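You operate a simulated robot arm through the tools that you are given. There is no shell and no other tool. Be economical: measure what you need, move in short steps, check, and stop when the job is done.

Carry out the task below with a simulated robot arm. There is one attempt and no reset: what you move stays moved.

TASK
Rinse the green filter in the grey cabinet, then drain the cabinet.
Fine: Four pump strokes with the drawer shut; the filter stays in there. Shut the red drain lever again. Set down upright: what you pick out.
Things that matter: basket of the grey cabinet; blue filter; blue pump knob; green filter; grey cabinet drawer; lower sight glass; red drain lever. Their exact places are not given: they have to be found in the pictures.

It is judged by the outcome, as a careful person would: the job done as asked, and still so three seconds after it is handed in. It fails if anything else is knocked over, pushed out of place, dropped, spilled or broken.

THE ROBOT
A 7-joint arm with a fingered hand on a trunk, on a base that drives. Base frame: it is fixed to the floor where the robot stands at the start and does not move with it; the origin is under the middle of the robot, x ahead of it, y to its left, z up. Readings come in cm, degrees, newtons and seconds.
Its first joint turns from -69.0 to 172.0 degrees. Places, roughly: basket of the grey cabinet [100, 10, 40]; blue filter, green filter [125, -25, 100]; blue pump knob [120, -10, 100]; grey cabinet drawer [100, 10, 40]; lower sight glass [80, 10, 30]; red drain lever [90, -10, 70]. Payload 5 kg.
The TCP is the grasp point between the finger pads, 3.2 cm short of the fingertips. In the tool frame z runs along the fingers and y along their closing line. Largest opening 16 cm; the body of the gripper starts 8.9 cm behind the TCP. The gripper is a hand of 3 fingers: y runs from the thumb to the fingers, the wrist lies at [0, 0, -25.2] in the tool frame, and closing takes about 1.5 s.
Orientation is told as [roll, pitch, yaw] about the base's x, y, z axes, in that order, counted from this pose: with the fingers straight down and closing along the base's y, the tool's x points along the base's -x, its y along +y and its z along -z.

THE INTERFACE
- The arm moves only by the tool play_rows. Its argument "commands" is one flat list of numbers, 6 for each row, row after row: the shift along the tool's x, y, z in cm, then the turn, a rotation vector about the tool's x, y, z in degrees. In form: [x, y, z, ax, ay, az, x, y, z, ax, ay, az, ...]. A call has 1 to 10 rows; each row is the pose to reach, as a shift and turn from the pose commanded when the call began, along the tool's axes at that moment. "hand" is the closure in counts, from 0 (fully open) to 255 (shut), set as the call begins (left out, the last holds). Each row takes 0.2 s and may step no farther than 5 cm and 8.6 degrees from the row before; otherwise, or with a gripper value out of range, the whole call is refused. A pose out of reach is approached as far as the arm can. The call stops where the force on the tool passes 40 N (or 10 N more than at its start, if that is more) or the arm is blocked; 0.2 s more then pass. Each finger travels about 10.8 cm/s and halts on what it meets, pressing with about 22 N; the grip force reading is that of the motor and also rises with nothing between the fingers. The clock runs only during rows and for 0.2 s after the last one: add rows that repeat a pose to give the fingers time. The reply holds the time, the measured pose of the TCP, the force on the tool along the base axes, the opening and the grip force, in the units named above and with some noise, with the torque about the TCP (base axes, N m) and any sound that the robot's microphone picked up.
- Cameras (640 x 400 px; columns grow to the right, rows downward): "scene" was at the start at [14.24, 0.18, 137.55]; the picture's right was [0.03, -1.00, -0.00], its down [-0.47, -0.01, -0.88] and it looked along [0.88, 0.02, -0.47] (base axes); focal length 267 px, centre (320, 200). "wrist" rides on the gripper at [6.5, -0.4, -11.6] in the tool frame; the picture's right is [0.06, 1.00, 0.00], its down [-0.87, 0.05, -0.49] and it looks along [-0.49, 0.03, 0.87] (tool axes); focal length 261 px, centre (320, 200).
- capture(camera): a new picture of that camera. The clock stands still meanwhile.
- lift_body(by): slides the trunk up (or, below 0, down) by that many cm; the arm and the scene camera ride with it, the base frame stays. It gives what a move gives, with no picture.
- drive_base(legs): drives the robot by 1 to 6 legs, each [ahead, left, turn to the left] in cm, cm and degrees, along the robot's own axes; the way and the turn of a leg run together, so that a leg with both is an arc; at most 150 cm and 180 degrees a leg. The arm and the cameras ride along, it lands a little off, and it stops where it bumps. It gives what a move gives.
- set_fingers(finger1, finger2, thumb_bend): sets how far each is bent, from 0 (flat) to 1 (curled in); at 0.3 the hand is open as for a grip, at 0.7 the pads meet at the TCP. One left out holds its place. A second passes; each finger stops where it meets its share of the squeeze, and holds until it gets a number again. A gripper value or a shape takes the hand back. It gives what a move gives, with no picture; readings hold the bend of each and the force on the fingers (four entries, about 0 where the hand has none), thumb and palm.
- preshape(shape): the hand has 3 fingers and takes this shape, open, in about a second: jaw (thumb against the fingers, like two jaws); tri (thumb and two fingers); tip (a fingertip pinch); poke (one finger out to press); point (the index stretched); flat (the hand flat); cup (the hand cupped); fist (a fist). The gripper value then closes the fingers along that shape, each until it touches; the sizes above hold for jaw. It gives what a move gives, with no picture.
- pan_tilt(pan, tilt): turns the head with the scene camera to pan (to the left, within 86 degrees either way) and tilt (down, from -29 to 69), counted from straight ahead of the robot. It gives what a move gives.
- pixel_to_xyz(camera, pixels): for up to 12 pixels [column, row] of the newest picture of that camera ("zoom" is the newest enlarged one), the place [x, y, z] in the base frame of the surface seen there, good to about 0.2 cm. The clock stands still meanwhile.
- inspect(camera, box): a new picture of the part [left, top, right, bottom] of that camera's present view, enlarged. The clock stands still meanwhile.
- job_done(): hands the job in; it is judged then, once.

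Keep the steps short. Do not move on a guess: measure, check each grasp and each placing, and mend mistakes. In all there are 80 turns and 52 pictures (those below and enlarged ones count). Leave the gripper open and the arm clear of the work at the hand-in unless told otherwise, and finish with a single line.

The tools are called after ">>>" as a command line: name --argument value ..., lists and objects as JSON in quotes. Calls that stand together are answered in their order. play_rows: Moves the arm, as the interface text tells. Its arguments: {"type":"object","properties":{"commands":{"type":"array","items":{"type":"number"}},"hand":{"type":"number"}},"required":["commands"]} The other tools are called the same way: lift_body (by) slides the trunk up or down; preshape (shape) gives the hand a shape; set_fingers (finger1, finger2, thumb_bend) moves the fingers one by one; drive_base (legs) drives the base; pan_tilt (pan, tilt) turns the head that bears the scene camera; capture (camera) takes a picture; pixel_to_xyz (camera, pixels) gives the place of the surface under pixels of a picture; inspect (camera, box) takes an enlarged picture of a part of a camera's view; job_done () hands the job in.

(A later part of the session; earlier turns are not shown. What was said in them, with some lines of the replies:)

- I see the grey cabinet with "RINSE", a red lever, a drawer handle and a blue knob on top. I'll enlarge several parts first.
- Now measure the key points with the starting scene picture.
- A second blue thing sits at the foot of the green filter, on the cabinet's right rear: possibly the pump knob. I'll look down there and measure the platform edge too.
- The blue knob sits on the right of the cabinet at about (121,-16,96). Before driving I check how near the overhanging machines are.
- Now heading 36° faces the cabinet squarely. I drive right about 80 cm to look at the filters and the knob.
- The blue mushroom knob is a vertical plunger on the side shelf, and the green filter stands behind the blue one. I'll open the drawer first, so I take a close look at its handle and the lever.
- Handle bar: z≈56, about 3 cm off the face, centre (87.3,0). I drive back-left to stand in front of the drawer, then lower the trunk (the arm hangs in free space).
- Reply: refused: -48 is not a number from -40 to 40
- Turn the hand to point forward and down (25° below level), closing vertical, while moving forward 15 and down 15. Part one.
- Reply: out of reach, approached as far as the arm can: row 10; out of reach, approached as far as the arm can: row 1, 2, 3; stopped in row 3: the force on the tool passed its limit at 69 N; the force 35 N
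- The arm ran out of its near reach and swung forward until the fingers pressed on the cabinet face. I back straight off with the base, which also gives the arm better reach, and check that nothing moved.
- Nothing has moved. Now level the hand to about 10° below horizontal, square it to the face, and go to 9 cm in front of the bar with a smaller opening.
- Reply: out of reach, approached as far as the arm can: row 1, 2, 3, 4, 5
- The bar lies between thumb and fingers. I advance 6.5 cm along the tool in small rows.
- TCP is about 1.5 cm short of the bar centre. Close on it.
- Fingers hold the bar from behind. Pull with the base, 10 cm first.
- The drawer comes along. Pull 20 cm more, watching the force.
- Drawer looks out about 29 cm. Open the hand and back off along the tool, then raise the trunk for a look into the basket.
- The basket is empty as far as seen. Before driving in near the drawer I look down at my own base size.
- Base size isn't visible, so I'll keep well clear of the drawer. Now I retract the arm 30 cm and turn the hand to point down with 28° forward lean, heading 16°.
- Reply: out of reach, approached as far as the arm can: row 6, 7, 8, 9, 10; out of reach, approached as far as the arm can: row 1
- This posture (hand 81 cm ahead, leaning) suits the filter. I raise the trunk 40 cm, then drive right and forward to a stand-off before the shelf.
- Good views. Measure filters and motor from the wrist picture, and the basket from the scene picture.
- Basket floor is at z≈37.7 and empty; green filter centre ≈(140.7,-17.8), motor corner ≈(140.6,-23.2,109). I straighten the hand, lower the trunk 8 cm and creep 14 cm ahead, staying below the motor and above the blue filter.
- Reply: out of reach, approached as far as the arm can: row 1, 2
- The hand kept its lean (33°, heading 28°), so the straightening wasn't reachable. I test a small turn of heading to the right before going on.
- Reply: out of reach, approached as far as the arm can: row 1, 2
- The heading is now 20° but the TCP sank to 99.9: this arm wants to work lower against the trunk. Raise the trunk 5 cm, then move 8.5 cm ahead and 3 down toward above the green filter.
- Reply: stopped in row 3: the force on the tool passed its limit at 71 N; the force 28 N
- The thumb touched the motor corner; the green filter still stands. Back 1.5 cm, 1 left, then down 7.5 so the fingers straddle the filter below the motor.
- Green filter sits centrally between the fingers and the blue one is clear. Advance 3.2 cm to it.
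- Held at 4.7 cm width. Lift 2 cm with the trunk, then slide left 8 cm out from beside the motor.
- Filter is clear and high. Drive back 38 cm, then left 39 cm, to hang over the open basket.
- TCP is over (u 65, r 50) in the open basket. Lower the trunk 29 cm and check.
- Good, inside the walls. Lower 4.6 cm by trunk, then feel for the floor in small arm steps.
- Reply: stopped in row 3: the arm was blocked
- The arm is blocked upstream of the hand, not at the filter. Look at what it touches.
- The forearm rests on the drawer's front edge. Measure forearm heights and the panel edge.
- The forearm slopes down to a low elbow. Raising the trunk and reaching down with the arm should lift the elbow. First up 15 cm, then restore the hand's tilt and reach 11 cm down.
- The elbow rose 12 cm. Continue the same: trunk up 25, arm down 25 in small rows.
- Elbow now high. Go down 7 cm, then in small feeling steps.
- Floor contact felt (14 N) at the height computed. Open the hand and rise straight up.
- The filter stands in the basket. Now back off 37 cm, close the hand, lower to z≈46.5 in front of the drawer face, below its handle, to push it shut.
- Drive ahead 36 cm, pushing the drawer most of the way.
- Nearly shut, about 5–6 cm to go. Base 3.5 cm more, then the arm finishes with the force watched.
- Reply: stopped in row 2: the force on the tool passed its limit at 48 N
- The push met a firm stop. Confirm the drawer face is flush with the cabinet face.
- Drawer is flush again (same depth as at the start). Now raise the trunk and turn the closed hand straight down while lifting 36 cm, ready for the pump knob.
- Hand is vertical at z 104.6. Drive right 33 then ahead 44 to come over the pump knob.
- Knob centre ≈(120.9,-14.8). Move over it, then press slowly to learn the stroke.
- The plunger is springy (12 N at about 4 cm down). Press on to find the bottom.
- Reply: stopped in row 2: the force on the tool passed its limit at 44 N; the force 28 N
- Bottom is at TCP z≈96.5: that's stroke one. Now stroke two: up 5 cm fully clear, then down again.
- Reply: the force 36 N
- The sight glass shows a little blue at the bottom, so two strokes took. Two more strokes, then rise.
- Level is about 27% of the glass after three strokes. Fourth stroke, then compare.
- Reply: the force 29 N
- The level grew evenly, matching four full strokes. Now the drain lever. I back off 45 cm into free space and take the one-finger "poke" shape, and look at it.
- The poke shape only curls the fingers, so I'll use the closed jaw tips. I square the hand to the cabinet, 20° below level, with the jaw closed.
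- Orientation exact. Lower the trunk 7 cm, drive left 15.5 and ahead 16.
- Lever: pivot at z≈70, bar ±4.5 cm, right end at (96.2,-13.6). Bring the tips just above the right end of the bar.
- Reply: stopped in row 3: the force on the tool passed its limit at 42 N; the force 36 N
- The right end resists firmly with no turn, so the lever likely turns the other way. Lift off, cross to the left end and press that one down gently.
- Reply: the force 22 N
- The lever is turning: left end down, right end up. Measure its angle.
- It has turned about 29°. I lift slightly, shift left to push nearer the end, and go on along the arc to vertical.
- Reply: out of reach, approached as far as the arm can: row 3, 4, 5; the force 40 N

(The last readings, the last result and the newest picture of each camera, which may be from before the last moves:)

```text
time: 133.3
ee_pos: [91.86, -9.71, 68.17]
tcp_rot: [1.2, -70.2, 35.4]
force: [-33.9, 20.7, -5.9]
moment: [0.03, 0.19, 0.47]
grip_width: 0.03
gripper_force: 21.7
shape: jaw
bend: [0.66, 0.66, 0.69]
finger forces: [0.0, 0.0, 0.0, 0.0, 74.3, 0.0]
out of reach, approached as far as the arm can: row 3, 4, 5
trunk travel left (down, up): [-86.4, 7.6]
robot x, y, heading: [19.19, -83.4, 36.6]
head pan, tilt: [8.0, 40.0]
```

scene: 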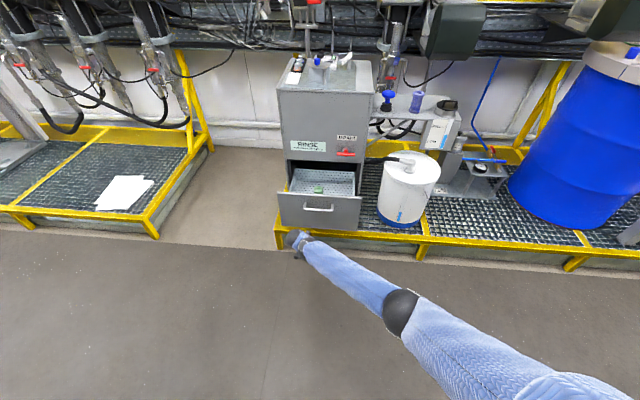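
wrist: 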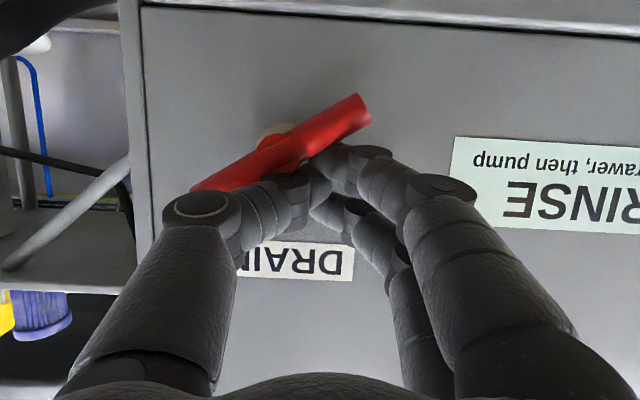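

Strong sideways resistance at r≈62: the lever should be at its vertical stop. Ease off left, back away and let it drain a few seconds.

>>> play_rows --commands '[0, 1.5, 0, 0, 0, 0, 0, 3, 0, 0, 0, 0, 0, 3, -4, 0, 0, 0, 0, 3, -8, 0, 0, 0, 0, 3, -12, 0, 0, 0, 0, 3, -12, 0, 0, 0, 0, 3, -12, 0, 0, 0, 0, 3, -12, 0, 0, 0, 0, 3, -12, 0, 0, 0, 0, 3, -12, 0, 0, 0]'

>>> drive_base --legs '[[-14, 0, 0]]'

>>> play_rows --commands '[0, 0, 0, 0, 0, 0, 0, 0, 0, 0, 0, 0, 0, 0, 0, 0, 0, 0, 0, 0, 0, 0, 0, 0, 0, 0, 0, 0, 0, 0, 0, 0, 0, 0, 0, 0, 0, 0, 0, 0, 0, 0, 0, 0, 0, 0, 0, 0, 0, 0, 0, 0, 0, 0, 0, 0, 0, 0, 0, 0]'

>>> pan_tilt --pan 12 --tilt 45

>>> capture --camera "scene"

```text
time: 135.5
ee_pos: [82.05, -14.56, 72.35]
tcp_rot: [0.8, -70.6, 35.4]
force: [-0.4, 0.7, -0.6]
moment: [-0.01, -0.02, -0.02]
grip_width: 0.0
gripper_force: 22.8
shape: jaw
bend: [0.65, 0.65, 0.72]
finger forces: [0.0, 0.0, 0.0, 0.0, 0.1, 0.1]
out of reach, approached as far as the arm can: row 2
trunk travel left (down, up): [-86.4, 7.6]
robot x, y, heading: [19.07, -82.99, 36.1]
head pan, tilt: [8.0, 40.0]
```

```text
time: 136.9
ee_pos: [70.61, -22.89, 72.37]
tcp_rot: [0.7, -70.5, 35.4]
force: [-0.4, -1.1, -0.1]
moment: [0.01, 0.04, 0.03]
grip_width: 0.0
gripper_force: 22.0
shape: jaw
bend: [0.65, 0.65, 0.72]
finger forces: [0.1, 0.1, 0.0, 0.0, 0.0, 0.0]
trunk travel left (down, up): [-86.4, 7.6]
robot x, y, heading: [7.54, -91.48, 36.3]
head pan, tilt: [8.0, 40.0]
```

```text
time: 139.1
ee_pos: [70.82, -22.88, 72.34]
tcp_rot: [0.7, -70.5, 35.4]
force: [0.5, 0.3, -1.1]
moment: [0.02, 0.02, -0.02]
grip_width: 0.0
gripper_force: 22.0
shape: jaw
bend: [0.65, 0.65, 0.72]
finger forces: [0.0, 0.1, 0.0, 0.1, 0.0, 0.0]
trunk travel left (down, up): [-86.4, 7.6]
robot x, y, heading: [7.96, -91.39, 36.4]
head pan, tilt: [8.0, 40.0]
```

```text
time: 139.7
ee_pos: [70.78, -22.92, 72.22]
tcp_rot: [0.7, -70.5, 35.5]
force: [-1.0, -0.2, 1.1]
moment: [-0.03, -0.03, -0.01]
grip_width: 0.0
gripper_force: 21.6
shape: jaw
bend: [0.65, 0.65, 0.72]
finger forces: [0.0, 0.0, 0.0, 0.0, 0.1, 0.0]
trunk travel left (down, up): [-86.4, 7.6]
robot x, y, heading: [7.88, -91.28, 36.4]
head pan, tilt: [12.0, 45.0]
```

```text
2 pictures are left
```

scene: 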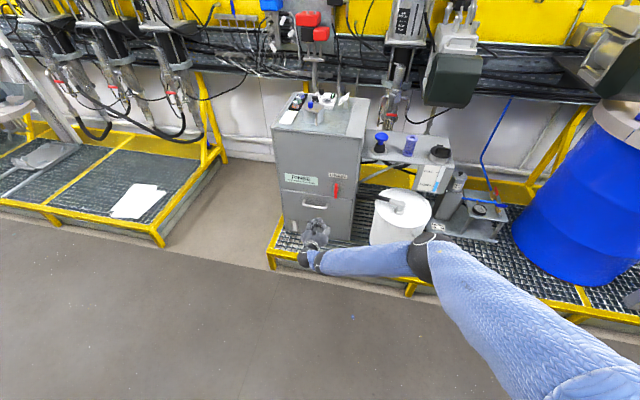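

The lever stands vertical (336,187). Measure it, wait about 11 s more, then check the sight glass closely.

>>> pixel_to_xyz --camera "scene" --pixels '[[336, 181], [336, 186], [336, 190], [335, 195], [337, 183], [292, 226], [310, 205]]'

>>> play_rows --commands '[0, 0, 0, 0, 0, 0, 0, 0, 0, 0, 0, 0, 0, 0, 0, 0, 0, 0, 0, 0, 0, 0, 0, 0, 0, 0, 0, 0, 0, 0, 0, 0, 0, 0, 0, 0, 0, 0, 0, 0, 0, 0, 0, 0, 0, 0, 0, 0, 0, 0, 0, 0, 0, 0, 0, 0, 0, 0, 0, 0]'

>>> play_rows --commands '[0, 0, 0, 0, 0, 0, 0, 0, 0, 0, 0, 0, 0, 0, 0, 0, 0, 0, 0, 0, 0, 0, 0, 0, 0, 0, 0, 0, 0, 0, 0, 0, 0, 0, 0, 0, 0, 0, 0, 0, 0, 0, 0, 0, 0, 0, 0, 0, 0, 0, 0, 0, 0, 0, 0, 0, 0, 0, 0, 0]'

>>> play_rows --commands '[0, 0, 0, 0, 0, 0, 0, 0, 0, 0, 0, 0, 0, 0, 0, 0, 0, 0, 0, 0, 0, 0, 0, 0, 0, 0, 0, 0, 0, 0, 0, 0, 0, 0, 0, 0, 0, 0, 0, 0, 0, 0, 0, 0, 0, 0, 0, 0, 0, 0, 0, 0, 0, 0, 0, 0, 0, 0, 0, 0]'

>>> play_rows --commands '[0, 0, 0, 0, 0, 0, 0, 0, 0, 0, 0, 0, 0, 0, 0, 0, 0, 0, 0, 0, 0, 0, 0, 0, 0, 0, 0, 0, 0, 0, 0, 0, 0, 0, 0, 0, 0, 0, 0, 0, 0, 0, 0, 0, 0, 0, 0, 0, 0, 0, 0, 0, 0, 0, 0, 0, 0, 0, 0, 0]'

>>> play_rows --commands '[0, 0, 0, 0, 0, 0, 0, 0, 0, 0, 0, 0, 0, 0, 0, 0, 0, 0, 0, 0, 0, 0, 0, 0, 0, 0, 0, 0, 0, 0, 0, 0, 0, 0, 0, 0, 0, 0, 0, 0, 0, 0, 0, 0, 0, 0, 0, 0, 0, 0, 0, 0, 0, 0, 0, 0, 0, 0, 0, 0]'

>>> inspect --camera "scene" --box '[270, 165, 370, 245]'

```text
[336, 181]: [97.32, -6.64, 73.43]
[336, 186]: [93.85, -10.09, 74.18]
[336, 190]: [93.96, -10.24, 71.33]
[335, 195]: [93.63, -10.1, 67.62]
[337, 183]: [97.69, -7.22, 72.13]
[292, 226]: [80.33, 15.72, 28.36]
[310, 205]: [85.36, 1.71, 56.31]
```

```text
time: 141.9
ee_pos: [70.8, -22.71, 72.45]
tcp_rot: [0.7, -70.5, 35.5]
force: [-0.2, -0.3, -0.8]
moment: [0.0, 0.02, 0.03]
grip_width: 0.0
gripper_force: 22.2
shape: jaw
bend: [0.65, 0.65, 0.72]
finger forces: [0.0, 0.0, 0.1, 0.1, 0.1, 0.0]
trunk travel left (down, up): [-86.4, 7.6]
robot x, y, heading: [7.86, -91.71, 36.3]
head pan, tilt: [12.0, 45.0]
```

```text
time: 144.1
ee_pos: [70.81, -22.83, 72.36]
tcp_rot: [0.7, -70.4, 35.4]
force: [0.5, 0.0, 0.1]
moment: [-0.02, -0.03, 0.01]
grip_width: 0.0
gripper_force: 21.7
shape: jaw
bend: [0.65, 0.65, 0.72]
finger forces: [0.0, 0.0, 0.0, 0.0, 0.1, 0.0]
trunk travel left (down, up): [-86.4, 7.6]
robot x, y, heading: [8.02, -91.37, 36.4]
head pan, tilt: [12.0, 45.0]
```

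```text
time: 146.3
ee_pos: [70.77, -22.79, 72.27]
tcp_rot: [0.7, -70.4, 35.5]
force: [1.0, 0.4, -0.5]
moment: [0.0, 0.01, 0.02]
grip_width: 0.0
gripper_force: 21.7
shape: jaw
bend: [0.65, 0.65, 0.72]
finger forces: [0.1, 0.0, 0.0, 0.0, 0.0, 0.0]
trunk travel left (down, up): [-86.4, 7.6]
robot x, y, heading: [8.03, -91.3, 36.2]
head pan, tilt: [12.0, 45.0]
```

```text
time: 148.5
ee_pos: [70.8, -22.84, 72.27]
tcp_rot: [0.7, -70.6, 35.4]
force: [-0.3, -0.8, -0.1]
moment: [0.05, 0.01, -0.01]
grip_width: 0.0
gripper_force: 22.1
shape: jaw
bend: [0.65, 0.65, 0.72]
finger forces: [0.1, 0.0, 0.0, 0.0, 0.0, 0.0]
trunk travel left (down, up): [-86.4, 7.6]
robot x, y, heading: [7.78, -91.25, 35.8]
head pan, tilt: [12.0, 45.0]
```

```text
time: 150.7
ee_pos: [70.79, -22.85, 72.25]
tcp_rot: [0.7, -70.4, 35.5]
force: [-0.1, -0.8, -0.4]
moment: [-0.01, -0.02, 0.04]
grip_width: 0.01
gripper_force: 22.3
shape: jaw
bend: [0.65, 0.65, 0.72]
finger forces: [0.0, 0.1, 0.0, 0.0, 0.1, 0.0]
trunk travel left (down, up): [-86.4, 7.6]
robot x, y, heading: [8.11, -91.33, 36.1]
head pan, tilt: [12.0, 45.0]
```

```text
5.00 times, centred on (320, 205) of scene
```

zoom: 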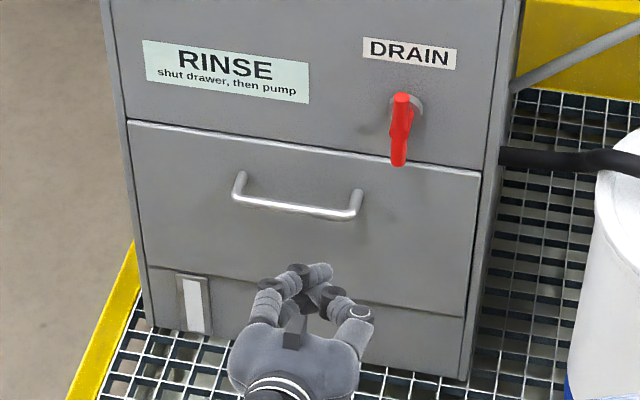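

The sight glass is empty and the lever is vertical. Now shut it: go to the left of its top end, to push it right and down. Lift 2, drive ahead 14, then reach in.

>>> lift_body --by 2

>>> drive_base --legs '[[14, 0, 0]]'

```text
time: 151.4
ee_pos: [70.76, -22.8, 74.26]
tcp_rot: [0.7, -70.3, 35.4]
force: [-0.4, 0.5, -0.7]
moment: [-0.02, -0.02, 0.01]
grip_width: 0.0
gripper_force: 21.4
shape: jaw
bend: [0.65, 0.65, 0.72]
finger forces: [0.0, 0.1, 0.1, 0.0, 0.0, 0.0]
trunk travel left (down, up): [-88.4, 5.6]
robot x, y, heading: [8.24, -91.21, 36.0]
head pan, tilt: [12.0, 45.0]
```

```text
time: 152.7
ee_pos: [82.15, -14.37, 74.25]
tcp_rot: [0.6, -70.5, 35.5]
force: [0.3, -1.1, -0.6]
moment: [-0.03, -0.02, 0.0]
grip_width: 0.01
gripper_force: 22.6
shape: jaw
bend: [0.65, 0.65, 0.72]
finger forces: [0.1, 0.0, 0.0, 0.0, 0.1, 0.0]
trunk travel left (down, up): [-88.4, 5.6]
robot x, y, heading: [19.35, -82.93, 36.3]
head pan, tilt: [12.0, 45.0]
```

>>> play_rows --commands '[-1.2, 0, 3.4, 0, 0, 0, -2.45, 0, 6.8, 0, 0, 0, -3.7, 0.1, 10.25, 0, 0, 0]'

>>> play_rows --commands '[0, -2, 0, 0, 0, 0, -0.7, -3, -0.25, 0, 0, 0, -1.32, -3.8, -0.48, 0, 0, 0, -0.94, -4.6, -0.34, 0, 0, 0, -0.19, -5.3, -0.07, 0, 0, 0, 0.85, -6.1, 0.31, 0, 0, 0, 1.5, -6.7, 0.55, 0, 0, 0, 1.97, -6.9, 0.72, 0, 0, 0]'

```text
time: 153.5
ee_pos: [90.79, -7.96, 74.36]
tcp_rot: [0.2, -70.4, 35.8]
force: [0.5, -0.6, 0.8]
moment: [-0.03, -0.01, -0.01]
grip_width: 0.01
gripper_force: 22.2
shape: jaw
bend: [0.65, 0.65, 0.72]
finger forces: [0.0, 0.0, 0.0, 0.0, 0.0, 0.0]
trunk travel left (down, up): [-88.4, 5.6]
robot x, y, heading: [19.39, -82.95, 36.3]
head pan, tilt: [12.0, 45.0]
```

```text
time: 155.2
ee_pos: [94.54, -12.6, 73.75]
tcp_rot: [2.8, -71.1, 33.8]
force: [-16.0, -9.8, 26.9]
moment: [0.05, 0.17, 0.04]
grip_width: 0.0
gripper_force: 22.1
shape: jaw
bend: [0.69, 0.65, 0.72]
finger forces: [59.2, 0.0, 0.0, 0.1, 0.1, 0.0]
trunk travel left (down, up): [-88.4, 5.6]
robot x, y, heading: [19.54, -83.0, 36.4]
head pan, tilt: [12.0, 45.0]
stopped in row 8: the force on the tool passed its limit at 44 N (the readings are from after the stop); the commanded pose is now the measured one
```

The tips stopped at the same height and finger load as when the lever was shut at first (z 73.7 against 73.6). Lift off, back away, open the hand, and use the last picture to check.

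>>> play_rows --commands '[-2.8, 0, -1, 0, 0, 0, -2.8, 0, -5, 0, 0, 0, -2.8, 0, -9, 0, 0, 0]'

>>> drive_base --legs '[[-35, 0, 0]]'

>>> play_rows --commands '[0, 0, 0, 0, 0, 0, 0, 0, 0, 0, 0, 0, 0, 0, 0, 0, 0, 0, 0, 0, 0, 0, 0, 0, 0, 0, 0, 0, 0, 0, 0, 0, 0, 0, 0, 0, 0, 0, 0, 0, 0, 0]' --hand 0

>>> inspect --camera "scene" --box '[240, 80, 480, 240]'

```text
time: 156.0
ee_pos: [88.61, -17.37, 78.97]
tcp_rot: [2.0, -70.9, 34.3]
force: [0.1, -1.3, 0.2]
moment: [0.01, 0.06, 0.0]
grip_width: 0.01
gripper_force: 21.5
shape: jaw
bend: [0.65, 0.65, 0.72]
finger forces: [0.1, 0.0, 0.0, 0.0, 0.0, 0.0]
trunk travel left (down, up): [-88.4, 5.6]
robot x, y, heading: [19.45, -83.08, 36.3]
head pan, tilt: [12.0, 45.0]
```

```text
time: 158.3
ee_pos: [59.99, -38.36, 79.1]
tcp_rot: [1.9, -70.9, 34.6]
force: [-0.2, -0.6, 0.2]
moment: [-0.01, 0.01, 0.01]
grip_width: 0.0
gripper_force: 22.0
shape: jaw
bend: [0.65, 0.65, 0.72]
finger forces: [0.0, 0.0, 0.0, 0.0, 0.1, 0.1]
trunk travel left (down, up): [-88.4, 5.6]
robot x, y, heading: [-9.27, -104.22, 36.3]
head pan, tilt: [12.0, 45.0]
```

```text
time: 159.9
ee_pos: [60.05, -38.32, 78.9]
tcp_rot: [1.9, -71.0, 34.6]
force: [-0.3, 0.3, 0.1]
moment: [-0.01, -0.05, -0.05]
grip_width: 16.0
gripper_force: 0.0
shape: jaw
bend: [0.3, 0.3, 0.3]
finger forces: [0.0, 0.0, 0.0, 0.0, 0.0, 0.1]
trunk travel left (down, up): [-88.4, 5.6]
robot x, y, heading: [-9.36, -104.21, 36.6]
head pan, tilt: [12.0, 45.0]
```

```text
2.50 times, centred on (360, 160) of scene
```

zoom: 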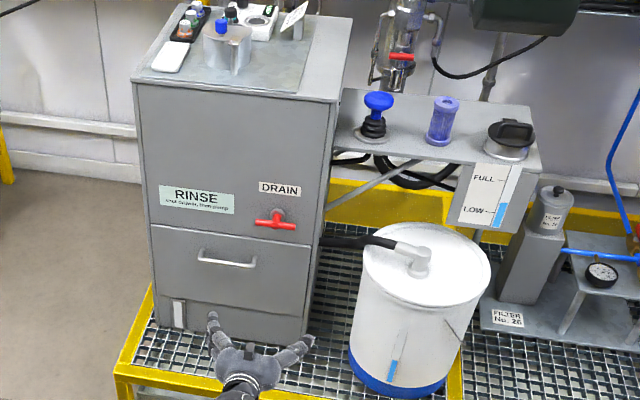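

The lever is level again, the drawer shut, the sight glass empty and the blue filter untouched. Check the lever's angle by measurement.

>>> pixel_to_xyz --camera "zoom" --pixels '[[259, 221], [266, 222], [276, 224], [286, 225], [294, 226], [160, 240], [290, 255], [160, 215]]'

```text
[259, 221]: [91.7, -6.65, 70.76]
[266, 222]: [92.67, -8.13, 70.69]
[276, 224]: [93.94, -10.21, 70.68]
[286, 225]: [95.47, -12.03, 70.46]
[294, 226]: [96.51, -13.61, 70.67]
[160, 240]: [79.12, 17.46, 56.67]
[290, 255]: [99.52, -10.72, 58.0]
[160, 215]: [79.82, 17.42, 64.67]
```

The lever is horizontal (70.8 at one end, 70.7 at the other), as at the start, and the drawer is flush. I hand in.

>>> job_done

```text
The job is handed in.
```

Job handed in: the green filter was set upright in the grey cabinet's basket and rinsed with four pump strokes with the drawer shut, then the cabinet was drained until the lower sight glass showed empty and the red lever was shut again; on the way the hand pressed briefly on the cabinet front and on the motor above the shelf, and the arm rested on the open drawer's front edge, with nothing seen moved or knocked over.
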